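You operate a simulated robot arm through the tools that you are given. There is no shell and no other tool. Be economical: measure what you need, move in short steps, check, and stop when the job is done.

You are at the controls of a simulated robot arm. One attempt, no reset.

JOB
Crank the pink roll's end to the 250 mm mark and lock it.
Fine: clamp and star screw opened for it, both done up again.

The check looks at the end state, three seconds after you hand in, the way a careful person would. Anything else that was tipped, shoved, dropped, spilled or broken makes it a failure.

ROBOT AND FRAMES
A 7-joint arm with a fingered hand on a trunk, on a base that drives. Base frame: it is fixed to the floor where the robot stands at the start and does not move with it; the origin is under the middle of the robot, x ahead of it, y to its left, z up. Readings come in mm, degrees, newtons and seconds.
Its first joint turns from -166.0 to 166.0 degrees. Places, roughly: clamp of the pink roll [800, 0, 1100]; crank of the pink roll [1000, 0, 1200]; length scale of the roll rack [800, 100, 1000]; star screw of the pink roll [800, 0, 1200]. Payload 4.7 kg.
The tool frame sits at the grasp point between the pads (the TCP): z along the fingers, y along the line on which they close. The tips reach 36 mm beyond it. Largest opening 120 mm; the body of the gripper starts 42 mm behind the TCP. The gripper is a hand of 5 fingers: y runs from the thumb to the fingers, the wrist lies at [-18, -122, -210] in the tool frame, and closing takes about 1.5 s.
Orientation is told as [roll, pitch, yaw] about the base's x, y, z axes, in that order, counted from this pose: with the fingers straight down and the wrist toward the robot, the tool's x, y and z point along [0, 1, 0], [1, 0, 0] and [0, 0, -1] of the base frame.

CONTROLS
- The arm moves only by the tool play_rows. Its argument "increments" is a list of rows, each an object of numbers (a shift or turn left out is 0, a gripper value left out holds the last): "rx", "ry", "rz": the turn, a rotation vector about the base's x, y, z in units of 8 degrees (1.0 is 8 degrees); "tx", "ty", "tz": the shift along the base's x, y, z in units of 20 mm (1.0 is 20 mm); "fingers": the opening, from 0 (shut) to 1 (fully open). In form: [{"rx": .., "ry": .., "rz": .., "tx": .., "ty": .., "tz": .., "fingers": ..}, ...]. A call has 1 to 8 rows; each row shifts and turns the commanded pose from where the row before left it. A call with a number of a shift or a turn outside -1 to 1 is refused whole. Each row takes 0.2 s and may step no farther than 50 mm and 8.6 degrees from the row before; otherwise, or with a gripper value out of range, the whole call is refused. Where a pose cannot be reached the arm comes as near as it can. A force on the tool above 60 N (or 10 N above the force at the start of the call, whichever is more), or a blocked arm, ends the call early, and 0.2 s more pass. The fingers move at their own pace (about 45 mm/s each) and stop on an object; they squeeze with about 22 N. The grip force told is the motor's: it shows also when the fingers shut on nothing. Time passes only in rows, and 0.2 s behind the last, so rows that do not move let the fingers close. It gives the time, the measured TCP pose, the force on the tool (base axes), the opening and the grip force at its end, in the units of the frame above (readings bear some noise), with the torque about the TCP (base axes, N m) and any sound that the robot's microphone picked up.
- Cameras (640 x 400 px; columns grow to the right, rows downward): "scene" is now at [-248, 120.4, 1246.1]; the picture's right is [0.24, -0.97, 0.00], its down [-0.20, -0.05, -0.98] and it looks along [0.95, 0.24, -0.21] (base axes); focal length 252 px, centre (320, 200). "wrist" rides on the gripper at [73, -91, -143] in the tool frame; the picture's right is [-0.80, 0.28, -0.53], its down [-0.53, -0.73, 0.42] and it looks along [-0.27, 0.62, 0.74] (tool axes); focal length 234 px, centre (320, 200). There is no depth. A picture from a camera that has moved, and an enlarged one, comes with that camera's place and axes in the base frame and with its lens. The place of the scene camera against the robot may be out by one fixed shift of up to 25 mm in any direction.
- snapshot(camera): a new picture of that camera. It takes no simulated time.
- steer(legs): drives the robot by 1 to 6 legs, each [ahead, turn to the left] in mm and degrees, along the robot's own axes; the way and the turn of a leg run together, so that a leg with both is an arc; at most 1500 mm and 180 degrees a leg. The arm and the cameras ride along, it lands a little off, and it stops where it bumps. It gives what a move gives.
- hand_shape(shape): the hand has 5 fingers and takes this shape, open, in about a second: jaw (thumb against the fingers, like two jaws); tri (thumb and two fingers); tip (a fingertip pinch); poke (one finger out to press); point (the index stretched); flat (the hand flat); cup (the hand cupped); fist (a fist). The gripper value then closes the fingers along that shape, each until it touches; the sizes above hold for jaw. It gives what a move gives, with no picture.
- pan_tilt(pan, tilt): turns the head with the scene camera to pan (to the left, within 143 degrees either way) and tilt (down, from -29 to 69), counted from straight ahead of the robot. It gives what a move gives.
- inspect(camera, box): a new picture of the part [left, top, right, bottom] of that camera's present view, enlarged. It takes no simulated time.
- sign_off(): hands the job in; it is judged then, once.

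Work in short steps. Places have to be worked out from the pictures, the camera data and where the tool is seen: move nearer, look again, correct. Check each grasp and each placing, and mend what went wrong. You have 120 turns and 90 pictures in all, those below and enlarged ones among them. Open the gripper and draw the arm clear of the work before you hand the job in, unless the task says otherwise; then end with one line.

The tools are called after ">>>" as a command line: name --argument value ..., lists and objects as JSON in quotes. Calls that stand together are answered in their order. play_rows: Moves the arm, as the interface text tells. Its arguments: {"type":"object","properties":{"increments":{"type":"array","items":{"type":"object","properties":{"rx":{"type":"number"},"ry":{"type":"number"},"rz":{"type":"number"},"tx":{"type":"number"},"ty":{"type":"number"},"tz":{"type":"number"},"fingers":{"type":"number"}}}}},"required":["increments"]} The other tools are called the same way: hand_shape (shape) gives the hand a shape; steer (legs) drives the base; pan_tilt (pan, tilt) turns the head that bears the scene camera; snapshot (camera) takes a picture; inspect (camera, box) takes an enlarged picture of a part of a camera's view; sign_off () hands the job in.

At the start:

```text
time_s: 0.0
position: [665.4, 213.9, 1395.6]
tool_rot: [0.1, 0.0, 0.0]
ft_force: [-0.5, 0.5, -0.1]
torque: [0.03, 0.01, -0.02]
grip_width: 119.6
gripper_force: 0.1
shape: jaw
robot x, y, heading: [-0.2, 0.5, 0.0]
head pan, tilt: [14.0, 11.8]
```

scene: 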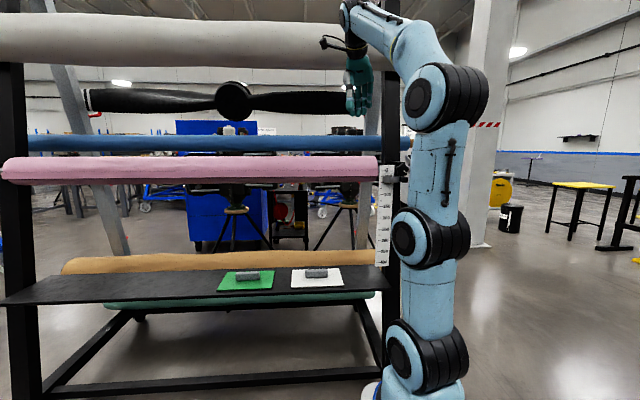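
wrist: 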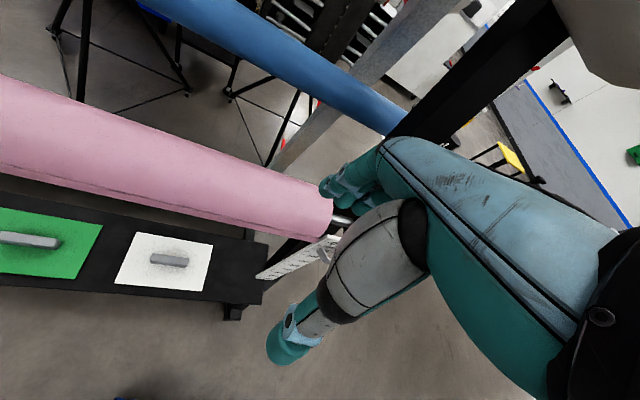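

The rack's pink roll ends near a black post with a scale. I enlarge that area to find clamp, star screw and crank.

>>> inspect --camera "scene" --box '[340, 130, 440, 280]'

>>> inspect --camera "wrist" --box '[220, 150, 420, 300]'

```text
2.67 times, centred on (390, 205) of scene
camera zoom: at [-248.0, 120.4, 1246.1], right [0.24, -0.97, 0.0], down [-0.2, -0.05, -0.98], along [0.95, 0.24, -0.21], focal length 672 px, centre (133, 187)
```

zoom: 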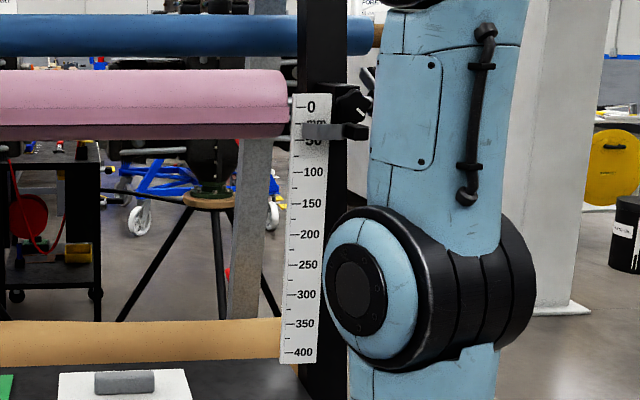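

```text
2.67 times, centred on (320, 225) of wrist
camera zoom: at [574.2, 286.6, 1539.9], right [0.28, -0.8, 0.53], down [-0.73, -0.53, -0.42], along [0.62, -0.27, -0.74], focal length 624 px, centre (320, 133)
```

zoom: 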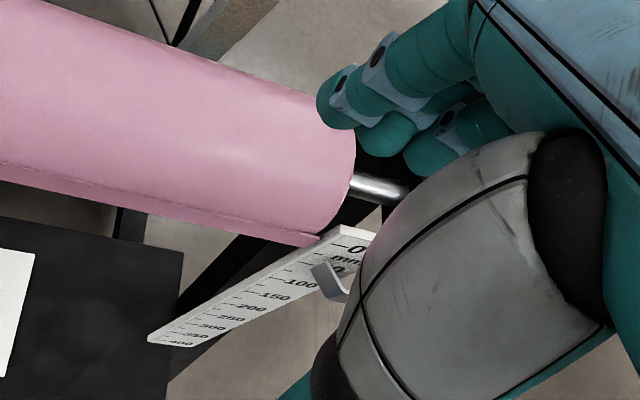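

Hanging web on a scale; a grey clamp lever, a black star screw, and the crank hidden behind the arm. I drive back and to the right to see the end of the roll from the side.

>>> steer --legs '[[-300, 0], [0, -90], [650, 0], [0, 90], [300, 0], [0, 35]]'

>>> snapshot --camera "scene"

>>> snapshot --camera "wrist"

```text
time_s: 16.3
position: [400.9, -48.0, 1394.4]
tool_rot: [-0.1, 0.0, 37.9]
ft_force: [-0.1, 0.2, -0.1]
torque: [-0.02, -0.02, -0.01]
grip_width: 119.6
gripper_force: 0.0
shape: jaw
robot x, y, heading: [6.1, -625.5, 38.0]
head pan, tilt: [14.0, 11.8]
```

```text
85 pictures are left
camera scene: at [-252.2, -673.9, 1246.1], right [0.79, -0.62, 0.0], down [-0.13, -0.16, -0.98], along [0.6, 0.77, -0.21], focal length 252 px, centre (320, 200)
```

scene: 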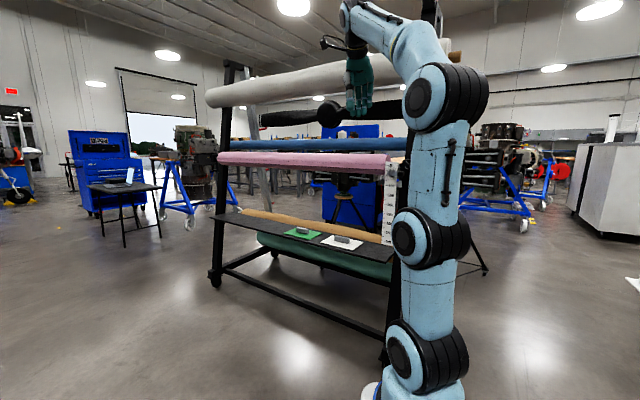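

```text
84 pictures are left
camera wrist: at [285.2, -46.4, 1539.9], right [0.71, -0.46, 0.53], down [-0.25, -0.87, -0.42], along [0.65, 0.17, -0.74], focal length 234 px, centre (320, 200)
```

wrist: 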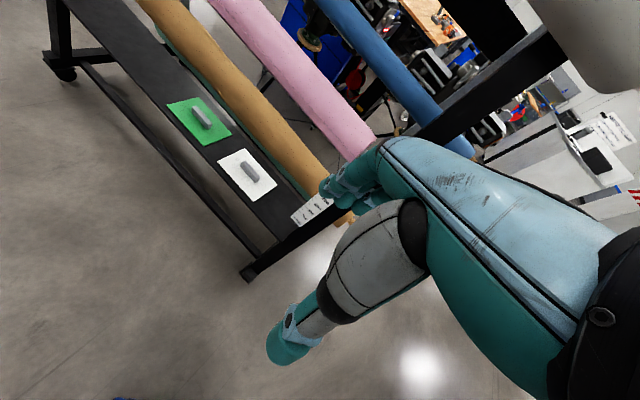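

The trunk blocks straight-ahead views, so I turn right, go forward, and pan the head left.

>>> steer --legs '[[0, -60], [350, 0], [0, 22]]'

>>> pan_tilt --pan 42 --tilt 8

>>> snapshot --camera "scene"

```text
time_s: 22.4
position: [999.9, -554.4, 1395.8]
tool_rot: [0.1, 0.0, -0.9]
ft_force: [-0.6, 0.0, 0.6]
torque: [-0.01, -0.01, 0.03]
grip_width: 119.7
gripper_force: 0.1
shape: jaw
robot x, y, heading: [327.6, -755.0, -0.8]
head pan, tilt: [14.0, 11.8]
```

```text
time_s: 23.3
position: [999.6, -555.3, 1396.2]
tool_rot: [0.0, 0.0, -1.0]
ft_force: [0.8, 0.0, 0.4]
torque: [0.0, 0.0, -0.01]
grip_width: 119.5
gripper_force: 0.1
shape: jaw
robot x, y, heading: [333.1, -757.3, -0.7]
head pan, tilt: [42.0, 8.0]
```

```text
83 pictures are left
camera scene: at [63.2, -595.4, 1252.4], right [0.66, -0.75, 0.0], down [-0.1, -0.09, -0.99], along [0.75, 0.65, -0.14], focal length 252 px, centre (320, 200)
```

scene: 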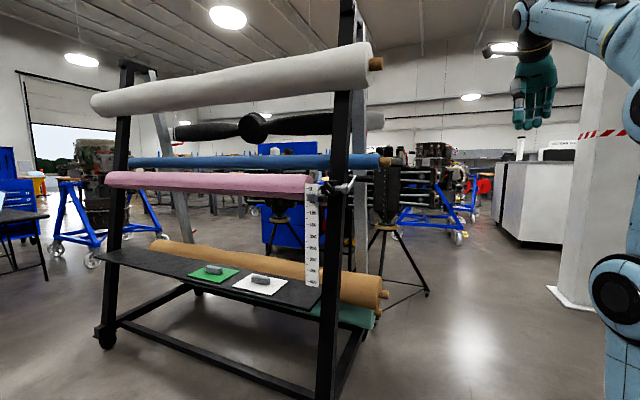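

Good view of the roll's end now; I enlarge it.

>>> inspect --camera "scene" --box '[290, 155, 386, 215]'

```text
6.67 times, centred on (338, 185) of scene
camera zoom: at [63.2, -595.4, 1252.4], right [0.66, -0.75, 0.0], down [-0.1, -0.09, -0.99], along [0.75, 0.65, -0.14], focal length 1679 px, centre (200, 300)
```

zoom: 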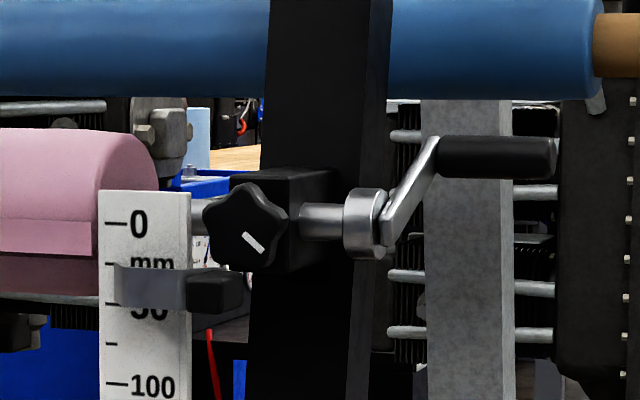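

Seen: star screw at about (790, 2, 1162) facing −x, clamp lever at about (790, 20–100, 1123), crank with its handle along −y at about (890, −100, 1200). I swing the arm towards the front of the star screw while turning the fingers to +x.

>>> play_rows --increments '[{"tx": -1, "ty": 1, "tz": -0.5, "ry": -1}, {"tx": -1, "ty": 1, "tz": -0.5, "ry": -1}, {"tx": -1, "ty": 1, "tz": -0.5, "ry": -1}, {"tx": -1, "ty": 1, "tz": -0.5, "ry": -1}, {"tx": -1, "ty": 1, "tz": -0.5, "ry": -1}, {"tx": -1, "ty": 1, "tz": -0.5, "ry": -1}, {"tx": -1, "ty": 1, "tz": -0.5, "ry": -1}, {"tx": -1, "ty": 1, "tz": -0.5, "ry": -1}]'

>>> play_rows --increments '[{"tx": -1, "ty": 1, "tz": -0.5, "ry": -0.4}, {"tx": -1, "ty": 1, "tz": -0.5, "ry": -0.4}, {"tx": -1, "ty": 1, "tz": -0.5, "ry": -0.4}, {"tx": -1, "ty": 1, "tz": -0.5, "ry": -0.4}, {"tx": -1, "ty": 1, "tz": -0.5, "ry": -0.4}, {"tx": -1, "ty": 1, "tz": -0.5, "ry": -0.4}, {"tx": -1, "ty": 1, "tz": -0.5, "ry": -0.4}, {"tx": -1, "ty": 1, "tz": -0.5, "ry": -0.4}]'

>>> snapshot --camera "scene"

>>> snapshot --camera "wrist"

```text
time_s: 25.1
position: [840.4, -394.9, 1315.2]
tool_rot: [2.2, -64.1, -2.3]
ft_force: [-0.4, -1.1, 0.3]
torque: [0.0, 0.03, 0.03]
grip_width: 119.8
gripper_force: 0.0
shape: jaw
robot x, y, heading: [327.4, -759.0, -0.8]
head pan, tilt: [42.0, 8.0]
```

```text
time_s: 26.9
position: [679.3, -234.4, 1234.1]
tool_rot: [71.3, -89.0, -71.3]
ft_force: [0.0, -0.1, 0.1]
torque: [-0.02, -0.01, 0.04]
grip_width: 119.9
gripper_force: 0.1
shape: jaw
robot x, y, heading: [333.9, -761.0, -0.7]
head pan, tilt: [42.0, 8.0]
```

```text
81 pictures are left
camera scene: at [63.1, -595.3, 1252.4], right [0.66, -0.75, 0.0], down [-0.1, -0.09, -0.99], along [0.74, 0.65, -0.14], focal length 252 px, centre (320, 200)
```

scene: 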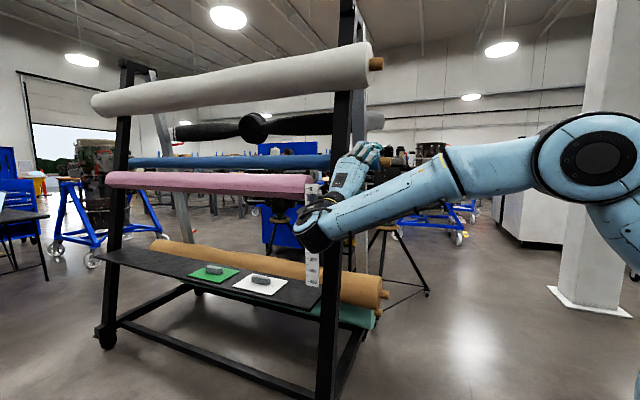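

```text
80 pictures are left
camera wrist: at [535.6, -159.5, 1145.9], right [-0.52, -0.81, 0.27], down [0.42, -0.52, -0.74], along [0.74, -0.28, 0.61], focal length 234 px, centre (320, 200)
```

wrist: 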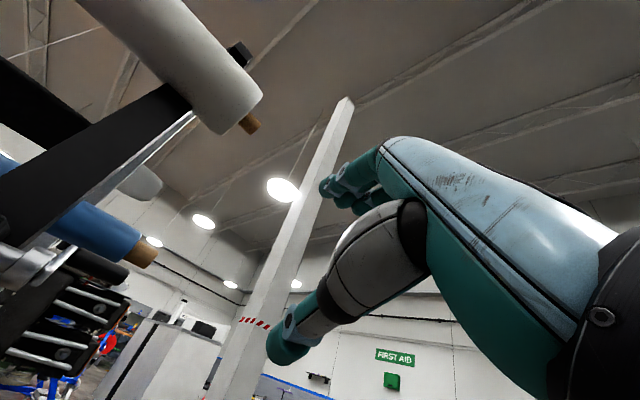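

Reach is fine. I roll the hand so the wrist goes over to −y/up, which gives the wrist camera a downward view of the mechanism.

>>> play_rows --increments '[{"rx": -1, "tx": -0.2, "ty": 0.5}, {"rx": -1, "tx": -0.2, "ty": 0.5}, {"rx": -1, "tx": -0.2, "ty": 0.5}, {"rx": -1, "tx": -0.2, "ty": 0.5}, {"rx": -1, "tx": -0.2, "ty": 0.5}, {"rx": -1, "tx": -0.2, "ty": 0.5}, {"rx": -1, "tx": -0.2, "ty": 0.5}, {"rx": -1, "tx": -0.2, "ty": 0.5}]'

>>> play_rows --increments '[{"rx": -1, "tx": -0.2, "ty": 0.5}, {"rx": -1, "tx": -0.2, "ty": 0.5}, {"rx": -1, "tx": -0.2, "ty": 0.5}, {"rx": -1, "tx": -0.2, "ty": 0.5}, {"rx": -1, "ty": 0.5}, {"rx": -1, "ty": 0.5}, {"rx": -1, "ty": 0.5}, {"rx": -1, "ty": 0.5}]'

>>> snapshot --camera "scene"

>>> snapshot --camera "wrist"

```text
time_s: 28.7
position: [647.6, -154.5, 1236.1]
tool_rot: [-89.8, -26.7, 89.6]
ft_force: [0.3, 0.1, -0.8]
torque: [0.0, -0.04, -0.01]
grip_width: 120.0
gripper_force: 0.1
shape: jaw
robot x, y, heading: [331.4, -757.4, -0.7]
head pan, tilt: [42.0, 8.0]
```

```text
time_s: 30.5
position: [632.3, -75.0, 1235.9]
tool_rot: [-90.3, 37.2, 89.6]
ft_force: [0.1, -0.1, 0.7]
torque: [-0.01, 0.03, -0.01]
grip_width: 119.8
gripper_force: 0.1
shape: jaw
robot x, y, heading: [329.9, -757.1, -0.8]
head pan, tilt: [42.0, 8.0]
```

```text
79 pictures are left
camera scene: at [63.1, -595.3, 1252.4], right [0.66, -0.75, 0.0], down [-0.1, -0.09, -0.99], along [0.74, 0.65, -0.14], focal length 252 px, centre (320, 200)
```

scene: 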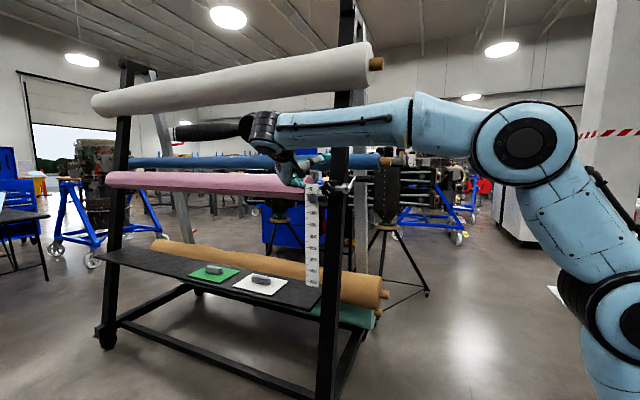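

```text
78 pictures are left
camera wrist: at [488.2, -190.9, 1234.4], right [-0.52, 0.71, 0.47], down [0.42, -0.26, 0.87], along [0.74, 0.65, -0.16], focal length 234 px, centre (320, 200)
```

wrist: 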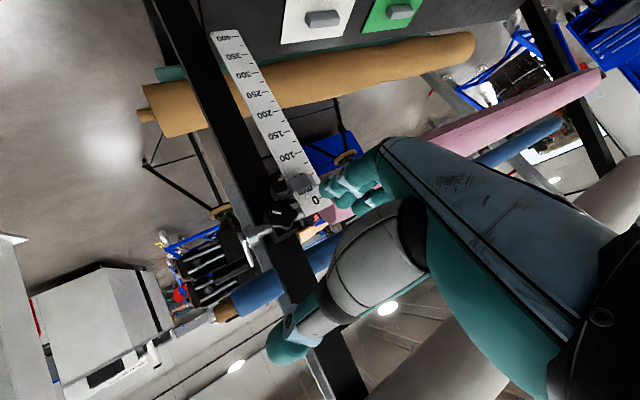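

The wrist camera now sees the mechanism; I enlarge it for triangulation.

>>> inspect --camera "wrist" --box '[230, 140, 342, 250]'

>>> inspect --camera "scene" --box '[290, 155, 386, 215]'

```text
3.64 times, centred on (286, 195) of wrist
camera zoom: at [488.2, -190.9, 1234.4], right [-0.52, 0.71, 0.47], down [0.42, -0.26, 0.87], along [0.74, 0.65, -0.16], focal length 852 px, centre (444, 218)
```

zoom: 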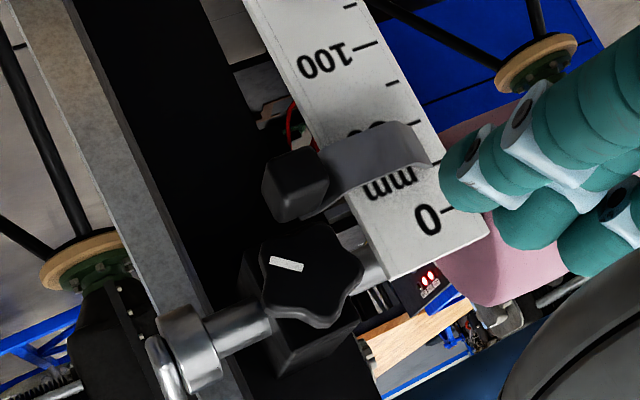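

```text
6.67 times, centred on (338, 185) of scene
camera zoom: at [63.1, -595.3, 1252.4], right [0.66, -0.75, 0.0], down [-0.1, -0.09, -0.99], along [0.74, 0.65, -0.14], focal length 1679 px, centre (200, 300)
```

zoom: 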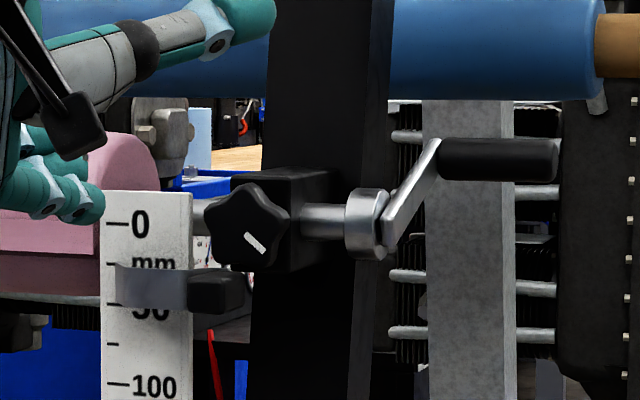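

The two rays are near parallel; I roll further to wrist-up and shift left for a better baseline.

>>> play_rows --increments '[{"rx": -1, "ty": 0.8, "tz": 0.5}, {"rx": -1, "ty": 0.8, "tz": 0.5}, {"rx": -1, "ty": 0.8, "tz": 0.5}, {"rx": -1, "ty": 0.8, "tz": 0.5}, {"rx": -1, "ty": 0.8, "tz": 0.5}, {"rx": -1, "ty": 0.8, "tz": 0.5}, {"rx": -0.5, "ty": 0.8}]'

>>> snapshot --camera "wrist"

```text
time_s: 32.1
position: [636.7, -28.0, 1240.5]
tool_rot: [-95.6, 81.8, 84.5]
ft_force: [1.0, 0.4, -1.1]
torque: [0.0, -0.07, -0.06]
grip_width: 120.0
gripper_force: 0.0
shape: jaw
out of reach, approached as far as the arm can: row 5, 6, 7
robot x, y, heading: [330.3, -756.5, -0.7]
head pan, tilt: [42.0, 8.0]
```

```text
75 pictures are left
camera wrist: at [492.6, -113.9, 1318.9], right [-0.53, 0.83, -0.17], down [0.41, 0.42, 0.81], along [0.74, 0.35, -0.57], focal length 234 px, centre (320, 200)
```

wrist: 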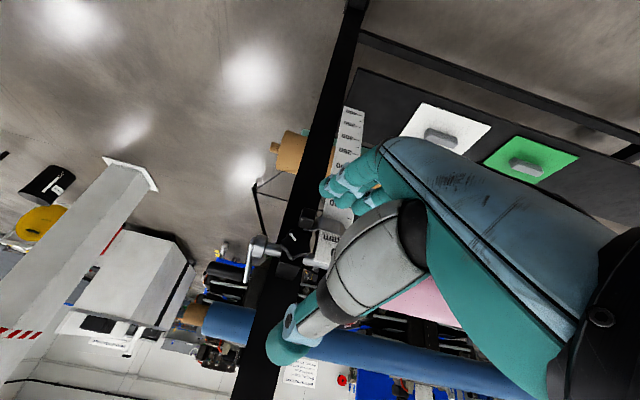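

Now I enlarge this view for the positions.

>>> inspect --camera "wrist" --box '[230, 180, 350, 290]'

```text
3.64 times, centred on (290, 235) of wrist
camera zoom: at [492.6, -113.9, 1318.9], right [-0.53, 0.83, -0.17], down [0.41, 0.42, 0.81], along [0.74, 0.35, -0.57], focal length 852 px, centre (429, 73)
```

zoom: 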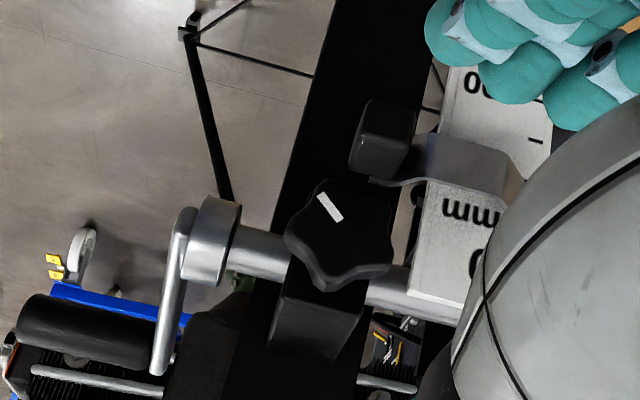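

Clamp knob is near (797, 15, 1127), star near (835, 20, 1164), scale plane near x≈835. I yaw the hand left to see the clamp lever unobstructed.

>>> play_rows --increments '[{"rz": 1, "tx": -1, "ty": 0.5}, {"rz": 1, "tx": -1, "ty": 0.5}, {"rz": 1, "tx": -1, "ty": 0.5}]'

>>> snapshot --camera "wrist"

```text
time_s: 32.9
position: [577.8, -0.4, 1241.2]
tool_rot: [-97.2, 83.7, 107.0]
ft_force: [0.1, 0.2, -1.0]
torque: [0.0, -0.03, 0.0]
grip_width: 119.8
gripper_force: 0.1
shape: jaw
robot x, y, heading: [329.4, -756.2, -0.9]
head pan, tilt: [42.0, 8.0]
```

```text
73 pictures are left
camera wrist: at [479.8, -133.5, 1322.5], right [-0.82, 0.54, -0.2], down [0.19, 0.58, 0.79], along [0.54, 0.61, -0.58], focal length 234 px, centre (320, 200)
```

wrist: 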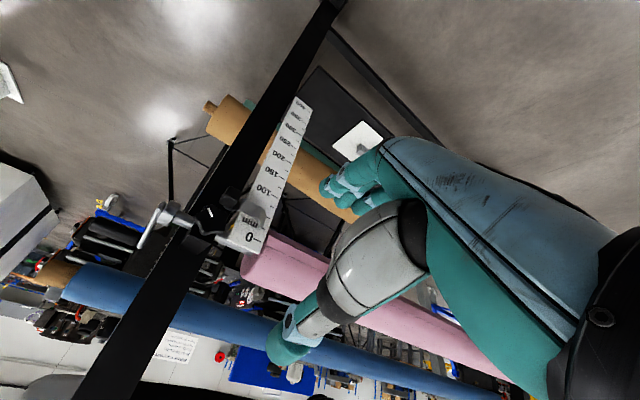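

Clear view; enlarging.

>>> inspect --camera "wrist" --box '[180, 170, 290, 280]'

>>> inspect --camera "wrist" --box '[200, 180, 264, 220]'

```text
3.64 times, centred on (235, 225) of wrist
camera zoom: at [479.8, -133.5, 1322.5], right [-0.82, 0.54, -0.2], down [0.19, 0.58, 0.79], along [0.54, 0.61, -0.58], focal length 852 px, centre (629, 109)
```

zoom: 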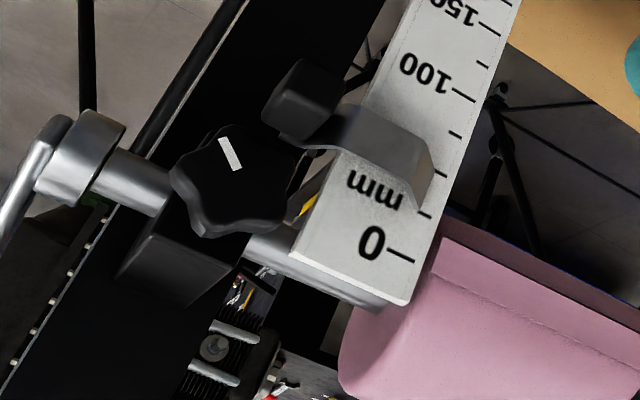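

```text
10.00 times, centred on (232, 200) of wrist
camera zoom: at [479.8, -133.5, 1322.5], right [-0.82, 0.54, -0.2], down [0.19, 0.58, 0.79], along [0.54, 0.61, -0.58], focal length 2342 px, centre (1200, 200)
```

zoom: 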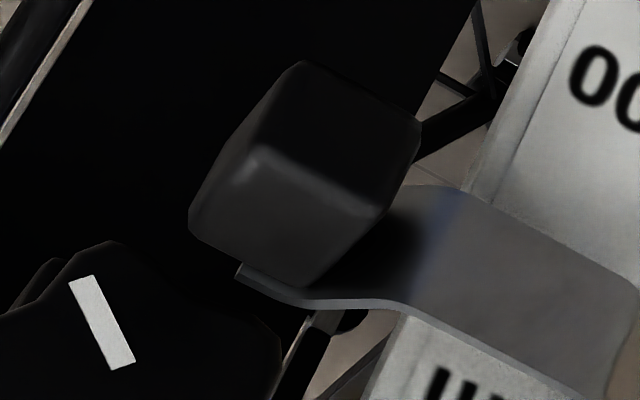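

Geometry is consistent: knob (796, 13, 1131), star (835, 20, 1164). I'll pinch the knob with thumb on −y and index on +y, so I turn the hand to tool y = +y and shape it to "tip".

>>> play_rows --increments '[{"rz": -0.9, "rx": 0.4, "tx": 0.4, "tz": -0.5}, {"rz": -0.9, "rx": 0.4, "tx": 0.4, "tz": -0.5}, {"rz": -0.9, "rx": 0.4, "tx": 0.4, "tz": -0.5}, {"rx": 1, "tx": 0.4, "tz": -0.7}, {"rx": 1, "tx": 0.4, "tz": -0.7}, {"rx": 1, "tx": 0.4, "tz": -0.7}, {"rx": 1, "tx": 0.4, "tz": -0.7}, {"rx": 1, "tx": 0.2, "tz": -0.7}]'

>>> play_rows --increments '[{"rx": 1}, {"rx": 1}, {"rx": 1}, {"rx": 1}]'

>>> hand_shape --shape "tip"

>>> snapshot --camera "wrist"

>>> snapshot --camera "scene"

```text
time_s: 34.7
position: [638.2, -1.6, 1141.3]
tool_rot: [-94.5, 34.0, 87.2]
ft_force: [-0.4, -0.7, 0.4]
torque: [-0.01, 0.04, 0.03]
grip_width: 120.0
gripper_force: 0.0
shape: jaw
robot x, y, heading: [329.9, -757.3, -0.9]
head pan, tilt: [42.0, 8.0]
```

```text
time_s: 35.7
position: [636.0, 1.5, 1140.1]
tool_rot: [-93.1, 2.2, 87.7]
ft_force: [-0.6, 0.3, 0.8]
torque: [-0.01, 0.04, 0.02]
grip_width: 119.8
gripper_force: 0.1
shape: jaw
robot x, y, heading: [328.5, -755.8, -0.9]
head pan, tilt: [42.0, 8.0]
```

```text
time_s: 36.6
position: [636.9, 0.5, 1142.0]
tool_rot: [-93.1, 2.2, 87.7]
ft_force: [0.4, -0.2, -0.1]
torque: [-0.02, 0.02, -0.02]
grip_width: 119.8
gripper_force: 0.0
shape: tip
robot x, y, heading: [329.8, -759.8, -1.0]
head pan, tilt: [42.0, 8.0]
```

```text
70 pictures are left
camera wrist: at [494.7, -88.1, 1065.7], right [-0.56, 0.33, 0.76], down [0.37, -0.73, 0.58], along [0.75, 0.6, 0.28], focal length 234 px, centre (320, 200)
```

wrist: 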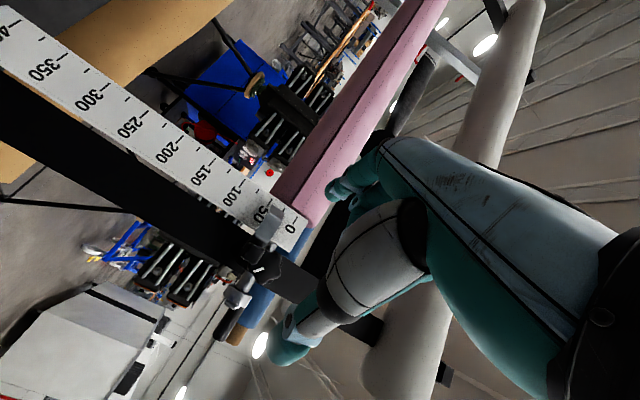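

```text
69 pictures are left
camera scene: at [63.1, -595.2, 1252.3], right [0.66, -0.75, 0.0], down [-0.1, -0.09, -0.99], along [0.74, 0.65, -0.14], focal length 252 px, centre (320, 200)
```

scene: 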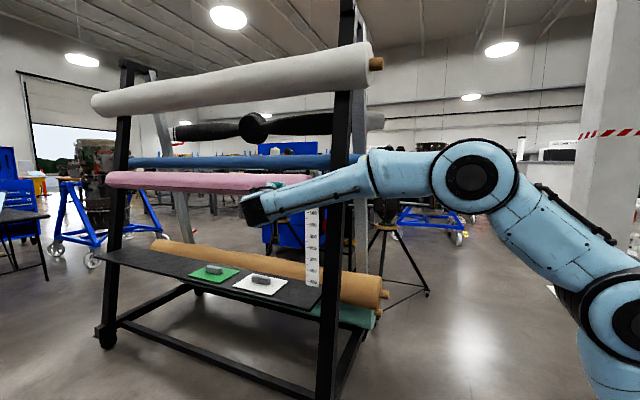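

A view from below now; enlarge to triangulate again and see how the clamp is hinged.

>>> inspect --camera "wrist" --box '[210, 180, 330, 300]'

```text
3.33 times, centred on (270, 240) of wrist
camera zoom: at [494.7, -88.1, 1065.7], right [-0.56, 0.33, 0.76], down [0.37, -0.73, 0.58], along [0.75, 0.6, 0.28], focal length 781 px, centre (487, 67)
```

zoom: 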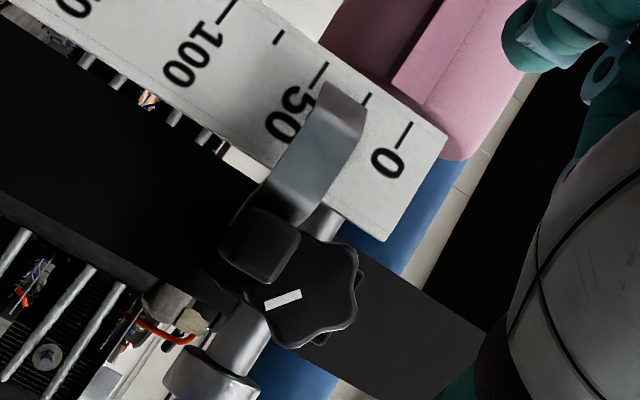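

Knob confirmed at about (796, 14, 1127). I align in y and z and go forward, staying short of contact.

>>> play_rows --increments '[{"ty": 0.7, "tz": -0.75}, {"tx": 1}, {"tx": 1}, {"tx": 1}, {"tx": 1}, {"tx": 1}]'

>>> inspect --camera "wrist" --box '[200, 120, 440, 370]'

```text
time_s: 38.0
position: [737.9, 13.5, 1126.5]
tool_rot: [-93.1, 2.1, 87.8]
ft_force: [-0.8, 0.2, 0.7]
torque: [0.0, 0.02, -0.01]
grip_width: 120.1
gripper_force: 0.1
shape: tip
robot x, y, heading: [336.1, -758.2, -0.8]
head pan, tilt: [42.0, 8.0]
```

```text
1.60 times, centred on (320, 245) of wrist
camera zoom: at [594.9, -74.7, 1050.3], right [-0.55, 0.33, 0.76], down [0.37, -0.73, 0.58], along [0.75, 0.6, 0.28], focal length 375 px, centre (320, 128)
```

zoom: 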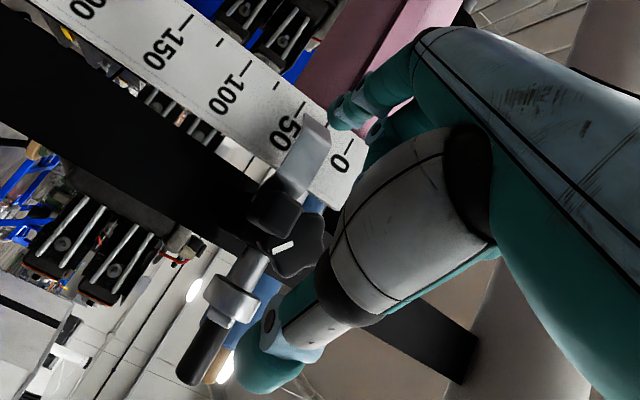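

Alignment is close; a small correction (+3 y, −5 z) and forward to x≈772, then close.

>>> play_rows --increments '[{"tx": 0.8, "ty": 0.15, "tz": -0.25}, {"tx": 0.9}]'

>>> inspect --camera "wrist" --box '[200, 120, 440, 370]'

>>> inspect --camera "scene" --box '[260, 155, 380, 230]'

```text
time_s: 38.6
position: [769.5, 16.9, 1121.2]
tool_rot: [-93.1, 2.2, 87.8]
ft_force: [-1.8, 1.4, -0.1]
torque: [0.01, 0.0, 0.13]
grip_width: 120.0
gripper_force: 0.1
shape: tip
robot x, y, heading: [326.7, -756.5, -0.7]
head pan, tilt: [42.0, 8.0]
```

```text
1.60 times, centred on (320, 245) of wrist
camera zoom: at [627.7, -71.5, 1045.3], right [-0.56, 0.33, 0.76], down [0.37, -0.73, 0.58], along [0.75, 0.6, 0.28], focal length 375 px, centre (320, 128)
```

zoom: 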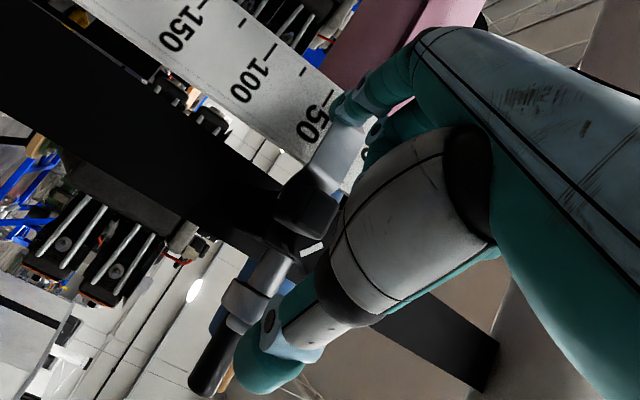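

```text
5.33 times, centred on (320, 192) of scene
camera zoom: at [62.9, -595.2, 1252.3], right [0.66, -0.75, 0.0], down [-0.1, -0.09, -0.99], along [0.74, 0.65, -0.14], focal length 1344 px, centre (320, 240)
```

zoom: 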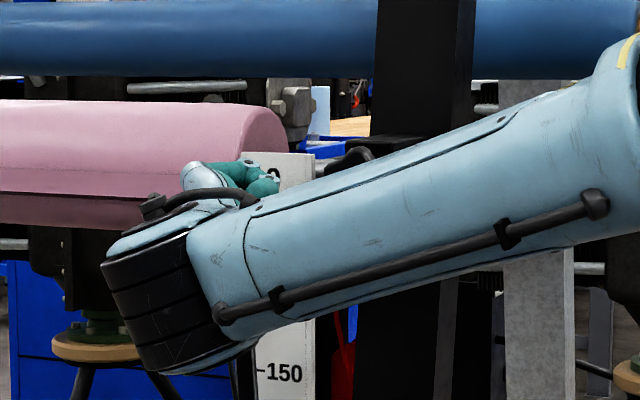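

Knob appears between thumb and index. I close the pinch.

>>> play_rows --increments '[{"fingers": 0}, {}, {}, {}, {}, {}, {}, {}]'

>>> inspect --camera "wrist" --box '[200, 120, 440, 370]'

```text
time_s: 40.4
position: [769.4, 16.3, 1121.1]
tool_rot: [-93.1, 2.2, 87.8]
ft_force: [-3.0, 1.7, 0.5]
torque: [0.04, 0.02, 0.34]
grip_width: 71.0
gripper_force: 21.3
shape: tip
robot x, y, heading: [329.4, -760.4, -0.6]
head pan, tilt: [42.0, 8.0]
```

```text
1.60 times, centred on (320, 245) of wrist
camera zoom: at [627.8, -71.5, 1045.3], right [-0.56, 0.33, 0.76], down [0.37, -0.73, 0.58], along [0.75, 0.6, 0.28], focal length 375 px, centre (320, 128)
```

zoom: 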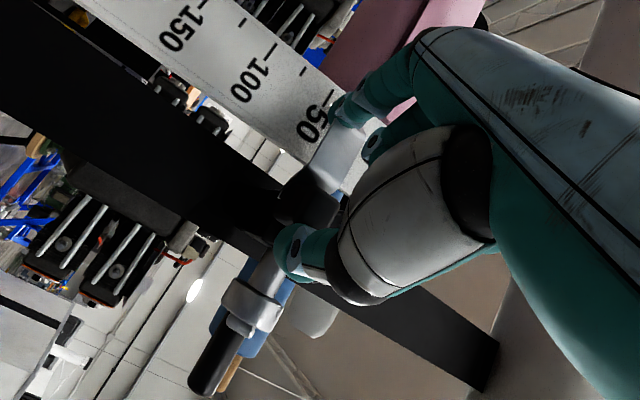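

Grip holds 71 mm: the thumb on the knob and the index on the lever's left bend. I try a gentle pull in −x and read the force.

>>> play_rows --increments '[{"tx": -0.3}, {"tx": -0.3}, {}]'

>>> inspect --camera "wrist" --box '[200, 120, 440, 370]'

```text
time_s: 41.2
position: [759.8, 17.3, 1121.1]
tool_rot: [-93.1, 2.2, 87.7]
ft_force: [9.1, 6.0, 2.3]
torque: [0.14, -0.05, -0.43]
grip_width: 70.8
gripper_force: 21.8
shape: tip
robot x, y, heading: [332.4, -756.9, -0.6]
head pan, tilt: [42.0, 8.0]
```

```text
1.60 times, centred on (320, 245) of wrist
camera zoom: at [617.6, -71.7, 1045.2], right [-0.55, 0.33, 0.76], down [0.37, -0.73, 0.58], along [0.75, 0.6, 0.28], focal length 375 px, centre (320, 128)
```

zoom: 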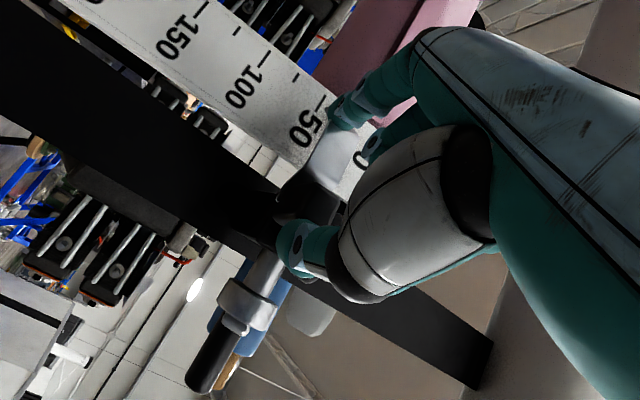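

Light resistance, and the hand moved 10 mm with the grip holding. I pull further.

>>> play_rows --increments '[{"tx": -0.5}, {"tx": -0.5}, {}]'

>>> inspect --camera "wrist" --box '[200, 120, 440, 370]'

```text
time_s: 42.0
position: [739.6, 16.6, 1121.7]
tool_rot: [-93.1, 2.0, 87.6]
ft_force: [-8.4, -8.3, 1.6]
torque: [0.02, -0.01, 0.24]
grip_width: 64.7
gripper_force: 22.1
shape: tip
robot x, y, heading: [328.1, -760.5, -0.8]
head pan, tilt: [42.0, 8.0]
```

```text
1.60 times, centred on (320, 245) of wrist
camera zoom: at [596.1, -72.2, 1045.8], right [-0.56, 0.33, 0.76], down [0.37, -0.73, 0.58], along [0.75, 0.6, 0.28], focal length 375 px, centre (320, 128)
```

zoom: 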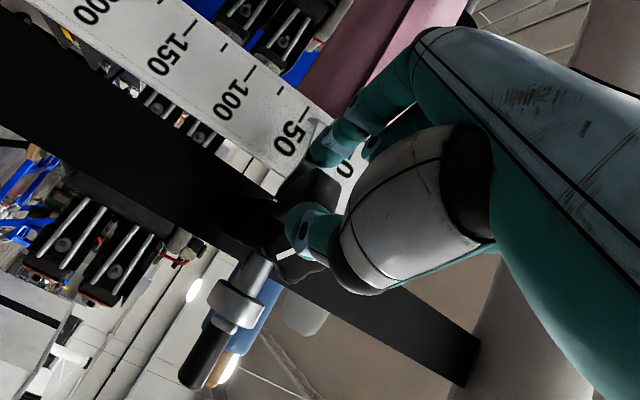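

The pinch has shifted onto the knob region. I continue pulling a little.

>>> play_rows --increments '[{"tx": -0.5}, {"tx": -0.5}, {}]'

>>> inspect --camera "wrist" --box '[220, 140, 360, 280]'

```text
time_s: 42.8
position: [720.3, 16.1, 1121.4]
tool_rot: [-93.1, 2.2, 87.7]
ft_force: [6.2, 4.4, 0.2]
torque: [0.06, 0.02, -0.08]
grip_width: 63.2
gripper_force: 21.5
shape: tip
robot x, y, heading: [329.2, -757.5, -1.0]
head pan, tilt: [42.0, 8.0]
```

```text
2.86 times, centred on (290, 210) of wrist
camera zoom: at [578.1, -71.6, 1045.5], right [-0.55, 0.33, 0.76], down [0.37, -0.73, 0.58], along [0.75, 0.6, 0.28], focal length 669 px, centre (406, 171)
```

zoom: 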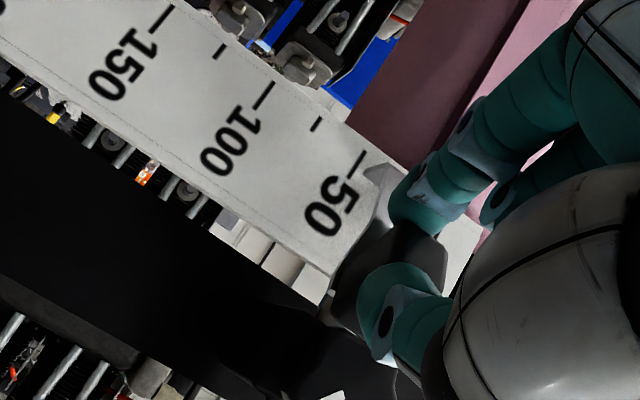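

The lever swings about a vertical hinge at its left end: the knob is coming out. I follow its arc (−x and +y).

>>> play_rows --increments '[{"tx": -0.4, "ty": 0.5}, {"tx": -0.4, "ty": 0.6}, {"tx": -0.3, "ty": 0.7}, {"tx": -0.2, "ty": 0.7}, {}]'

>>> inspect --camera "wrist" --box '[220, 100, 400, 280]'

```text
time_s: 44.0
position: [690.9, 67.2, 1121.8]
tool_rot: [-93.0, 2.0, 87.7]
ft_force: [-20.7, -5.7, -0.2]
torque: [-0.09, 0.1, -0.06]
grip_width: 12.3
gripper_force: 22.0
shape: tip
robot x, y, heading: [331.0, -755.8, -0.9]
head pan, tilt: [42.0, 8.0]
```

```text
2.22 times, centred on (310, 190) of wrist
camera zoom: at [548.7, -21.7, 1045.9], right [-0.56, 0.33, 0.76], down [0.37, -0.73, 0.58], along [0.75, 0.6, 0.28], focal length 520 px, centre (342, 222)
```

zoom: 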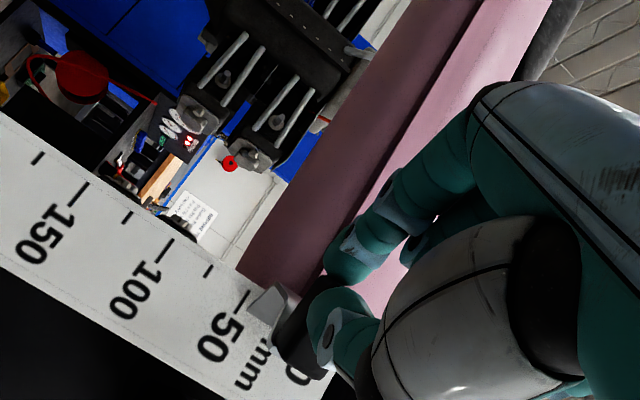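

The lever stands nearly straight out and the fingers have closed just in front of the knob. I back off in −x and open, then look.

>>> play_rows --increments '[{"tx": -1}, {"tx": -1, "fingers": 0.6}, {"tx": -1}, {"tx": -1}, {}]'

>>> inspect --camera "wrist" --box '[200, 120, 360, 280]'

```text
time_s: 45.2
position: [611.3, 67.6, 1120.7]
tool_rot: [-93.0, 2.2, 87.8]
ft_force: [0.9, -0.2, 0.3]
torque: [0.0, 0.0, 0.03]
grip_width: 71.6
gripper_force: 0.0
shape: tip
robot x, y, heading: [332.4, -755.9, -0.9]
head pan, tilt: [42.0, 8.0]
```

```text
2.50 times, centred on (280, 200) of wrist
camera zoom: at [469.8, -21.2, 1046.0], right [-0.56, 0.33, 0.76], down [0.37, -0.73, 0.58], along [0.75, 0.6, 0.28], focal length 585 px, centre (420, 200)
```

zoom: 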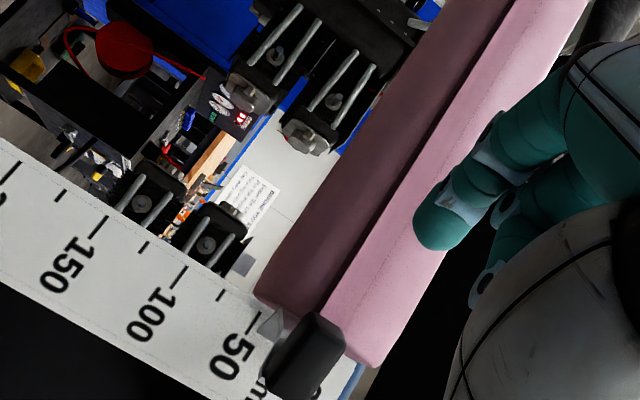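

Lever is about 75° out, knob at about (721, 71, 1125). I grasp the knob again and take it further to +y to be sure it is fully open.

>>> play_rows --increments '[{"tx": 1}, {"tx": 1}, {"tx": 1}, {"tx": 1}, {"tx": 0.5, "fingers": 0.15}, {}, {}, {}]'

>>> play_rows --increments '[{"ty": 0.6}, {"ty": 0.6}, {"ty": 0.6}, {}]'

>>> inspect --camera "wrist" --box '[200, 120, 360, 280]'

```text
time_s: 47.0
position: [704.9, 67.0, 1121.5]
tool_rot: [-93.1, 2.1, 87.7]
ft_force: [-1.2, -0.9, 0.2]
torque: [0.0, -0.03, -0.1]
grip_width: 27.9
gripper_force: 22.6
shape: tip
robot x, y, heading: [327.3, -760.7, -0.6]
head pan, tilt: [42.0, 8.0]
```

```text
time_s: 47.7
position: [691.6, 94.9, 1119.1]
tool_rot: [-93.0, 2.2, 88.3]
ft_force: [-35.3, -16.1, -2.7]
torque: [0.18, -0.03, -1.77]
grip_width: 27.3
gripper_force: 22.4
shape: tip
robot x, y, heading: [327.3, -756.4, -0.5]
head pan, tilt: [42.0, 8.0]
stopped in row 3: the force on the tool passed its limit (the readings are from after the stop); the commanded pose is now the measured one
```

```text
2.50 times, centred on (280, 200) of wrist
camera zoom: at [550.3, 5.0, 1044.7], right [-0.56, 0.33, 0.76], down [0.37, -0.72, 0.58], along [0.74, 0.61, 0.28], focal length 585 px, centre (420, 200)
```

zoom: 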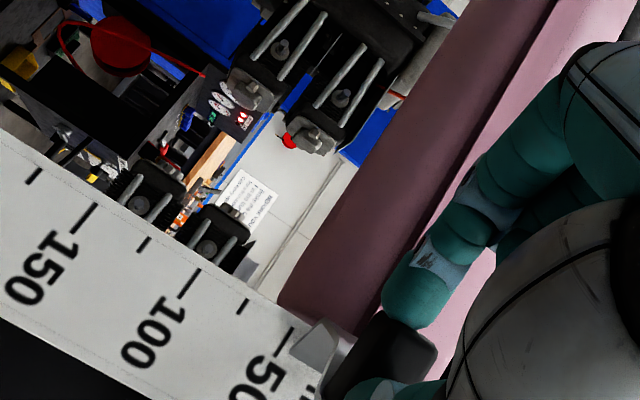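

It met a stop at about 90°, so the clamp is fully open. I release and back out.

>>> play_rows --increments '[{"fingers": 0.7, "ty": -0.1}, {}, {}, {}, {"tx": -1}, {"tx": -1}, {"tx": -1}, {"tx": -1, "ty": -1}]'

>>> inspect --camera "wrist" --box '[160, 120, 360, 300]'

```text
time_s: 49.5
position: [617.1, 73.0, 1119.3]
tool_rot: [-93.0, 2.3, 87.9]
ft_force: [0.4, 0.5, -0.7]
torque: [0.03, -0.06, 0.02]
grip_width: 83.6
gripper_force: 0.0
shape: tip
robot x, y, heading: [330.5, -759.1, -0.2]
head pan, tilt: [42.0, 8.0]
```

```text
2.22 times, centred on (260, 210) of wrist
camera zoom: at [475.7, -16.7, 1043.8], right [-0.56, 0.33, 0.76], down [0.37, -0.72, 0.58], along [0.74, 0.61, 0.28], focal length 520 px, centre (453, 178)
```

zoom: 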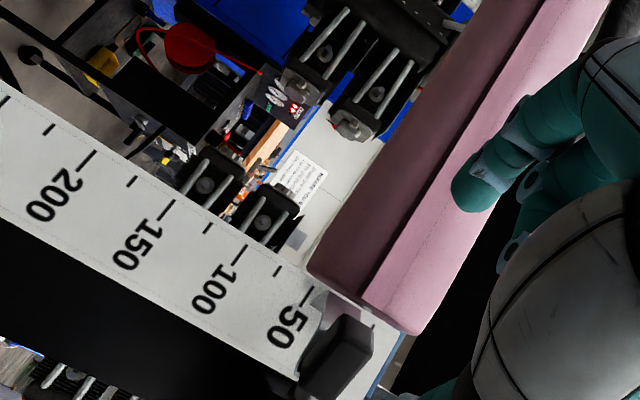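

I move in front of the star screw and look at both lever and star again.

>>> play_rows --increments '[{"ty": -1, "tz": 0.6}, {"ty": -1, "tz": 0.6}, {"ty": -1, "tz": 0.6}, {"ty": -0.5, "tz": 0.6}, {}]'

>>> inspect --camera "wrist" --box '[200, 160, 340, 300]'

```text
time_s: 50.7
position: [617.5, 2.8, 1168.1]
tool_rot: [-93.0, 2.2, 88.1]
ft_force: [1.2, -0.4, 0.4]
torque: [0.02, 0.05, 0.04]
grip_width: 83.6
gripper_force: 0.0
shape: tip
robot x, y, heading: [333.4, -757.1, -0.6]
head pan, tilt: [42.0, 8.0]
```

```text
2.86 times, centred on (270, 230) of wrist
camera zoom: at [474.6, -87.0, 1092.7], right [-0.56, 0.33, 0.76], down [0.37, -0.72, 0.58], along [0.74, 0.61, 0.28], focal length 669 px, centre (463, 114)
```

zoom: 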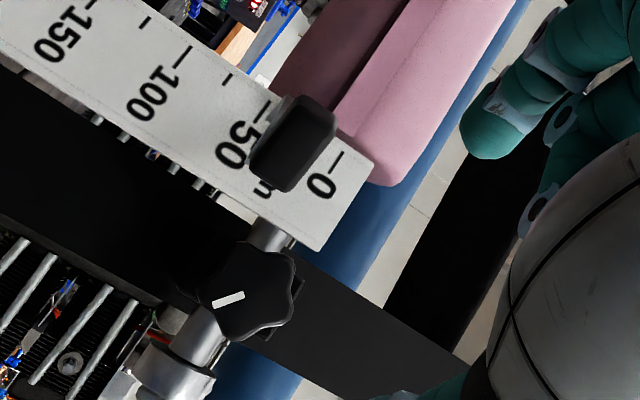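

The lever seems to have come back to roughly 45–60° open. I push the knob further with closed fingers from the −y side, then retreat without dragging it.

>>> play_rows --increments '[{"fingers": 0, "tz": -1}, {"tz": -1}, {"tx": 1}, {"tx": 1}, {"tx": 1}, {"tx": 1}, {"tx": 1}, {}]'

>>> play_rows --increments '[{"ty": 0.7}, {"ty": 0.7}, {"ty": 0.7}, {"ty": 0.7}, {"ty": 0.7}, {"ty": 0.7}, {"ty": 0.7}]'

>>> inspect --camera "wrist" --box '[200, 120, 360, 280]'

```text
time_s: 52.5
position: [717.7, 4.0, 1128.1]
tool_rot: [-93.0, 2.2, 88.2]
ft_force: [-0.6, -0.7, -0.5]
torque: [0.02, -0.01, -0.04]
grip_width: 0.3
gripper_force: 21.8
shape: tip
robot x, y, heading: [329.1, -761.7, -0.5]
head pan, tilt: [42.0, 8.0]
```

```text
time_s: 54.2
position: [715.2, 94.9, 1130.1]
tool_rot: [-93.1, 2.1, 87.7]
ft_force: [-18.1, -47.0, -5.5]
torque: [-0.08, 0.14, -0.27]
grip_width: 0.0
gripper_force: 21.9
shape: tip
robot x, y, heading: [330.0, -756.7, -0.5]
head pan, tilt: [42.0, 8.0]
stopped in row 7: the force on the tool passed its limit (the readings are from after the stop); the commanded pose is now the measured one
```

```text
2.50 times, centred on (280, 200) of wrist
camera zoom: at [573.4, 7.8, 1054.3], right [-0.55, 0.33, 0.76], down [0.37, -0.73, 0.58], along [0.75, 0.6, 0.28], focal length 585 px, centre (420, 200)
```

zoom: 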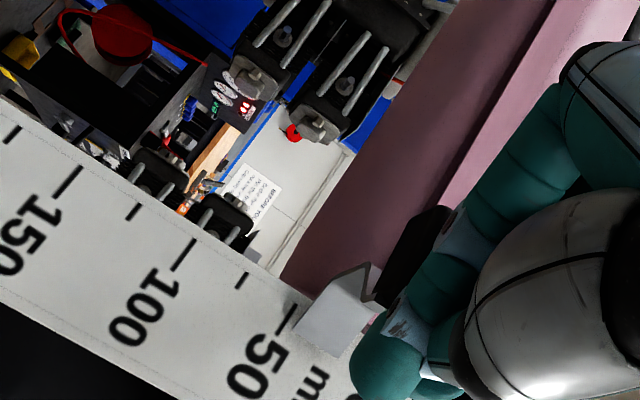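

It's against its hard stop past 90° now. I retreat in −y and look whether it stays.

>>> play_rows --increments '[{"ty": -0.5}, {"ty": -1}, {"ty": -1}, {"ty": -1, "tx": -1}, {"tx": -1, "tz": 1}, {"tx": -1, "tz": 1, "fingers": 0.8}, {"tx": -1}, {}]'

>>> inspect --camera "wrist" --box '[200, 160, 340, 300]'

```text
time_s: 56.0
position: [636.4, 29.0, 1167.3]
tool_rot: [-93.0, 2.2, 87.7]
ft_force: [0.0, 0.7, -0.4]
torque: [0.02, 0.01, 0.0]
grip_width: 96.1
gripper_force: 0.1
shape: tip
robot x, y, heading: [328.1, -758.3, -0.7]
head pan, tilt: [42.0, 8.0]
```

```text
2.86 times, centred on (270, 230) of wrist
camera zoom: at [493.9, -60.1, 1091.6], right [-0.55, 0.33, 0.76], down [0.37, -0.73, 0.58], along [0.75, 0.6, 0.28], focal length 669 px, centre (463, 114)
```

zoom: 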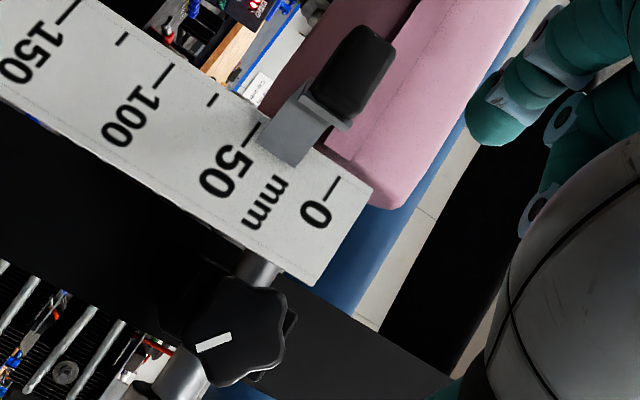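

Clamp stays open. Star centre is at about (835, 22, 1161). I use the "tri" shape and pre-roll the hand +56° so I have range to loosen (counter-clockwise seen from the front = rx negative).

>>> hand_shape --shape "tri"

>>> play_rows --increments '[{"rx": 1, "tx": 0.5, "ty": -0.05, "tz": -0.04, "fingers": 1}, {"rx": 1, "tx": 0.5, "ty": -0.05, "tz": -0.04}, {"rx": 1, "tx": 0.5, "ty": -0.05, "tz": -0.04}, {"rx": 1, "tx": 0.5, "ty": -0.05, "tz": -0.04}, {"rx": 1, "tx": 0.5, "ty": -0.05, "tz": -0.04}, {"rx": 1, "tx": 0.5, "ty": -0.05, "tz": -0.04}, {"rx": 1, "tx": 0.5, "ty": -0.05, "tz": -0.04}, {}]'

>>> snapshot --camera "wrist"

>>> inspect --camera "scene" --box '[260, 125, 420, 225]'

```text
time_s: 56.9
position: [636.5, 29.6, 1167.1]
tool_rot: [-93.0, 2.2, 87.9]
ft_force: [-0.2, 0.8, -0.4]
torque: [-0.02, 0.0, -0.03]
grip_width: 119.8
gripper_force: 0.1
shape: tri
robot x, y, heading: [332.4, -760.2, -0.5]
head pan, tilt: [42.0, 8.0]
```

```text
time_s: 58.7
position: [706.7, 21.3, 1161.9]
tool_rot: [-90.0, -54.0, 86.4]
ft_force: [-0.1, -0.2, -0.3]
torque: [-0.02, 0.0, -0.01]
grip_width: 120.0
gripper_force: 0.0
shape: tri
robot x, y, heading: [328.4, -759.7, -0.4]
head pan, tilt: [42.0, 8.0]
```

```text
53 pictures are left
camera wrist: at [564.5, 35.2, 1046.3], right [-0.55, -0.45, 0.7], down [0.37, -0.89, -0.28], along [0.75, 0.1, 0.66], focal length 234 px, centre (320, 200)
```

wrist: 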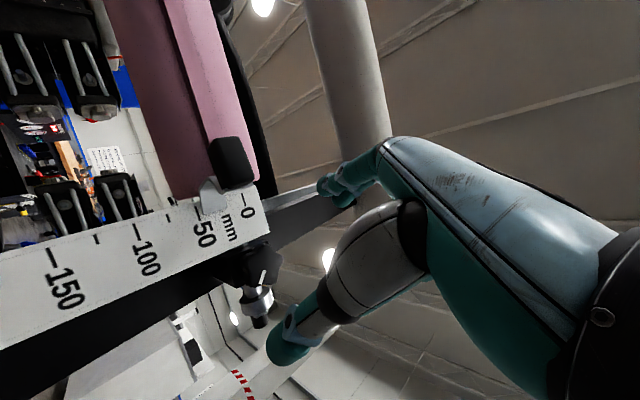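

```text
4.00 times, centred on (340, 175) of scene
camera zoom: at [61.9, -596.4, 1252.3], right [0.66, -0.75, 0.0], down [-0.1, -0.09, -0.99], along [0.74, 0.66, -0.14], focal length 1008 px, centre (240, 300)
```

zoom: 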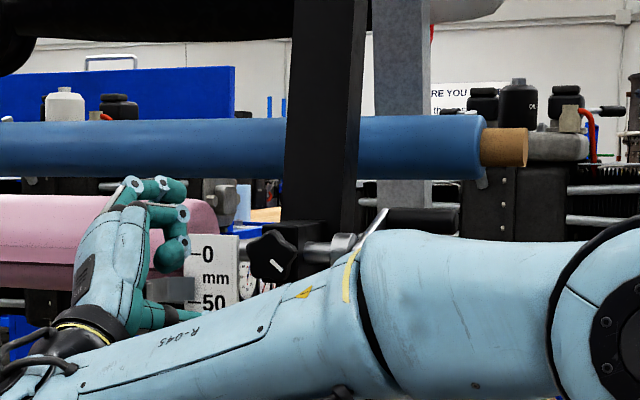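

Verify the star's place from this view.

>>> inspect --camera "wrist" --box '[220, 230, 300, 300]'

```text
5.71 times, centred on (260, 265) of wrist
camera zoom: at [564.5, 35.2, 1046.3], right [-0.55, -0.45, 0.7], down [0.37, -0.89, -0.28], along [0.75, 0.1, 0.66], focal length 1338 px, centre (663, -171)
```

zoom: 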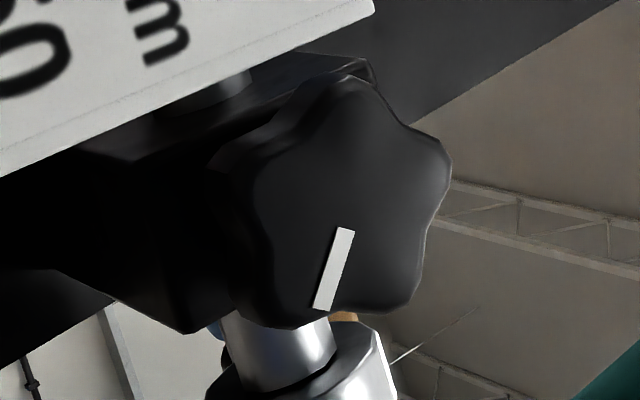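

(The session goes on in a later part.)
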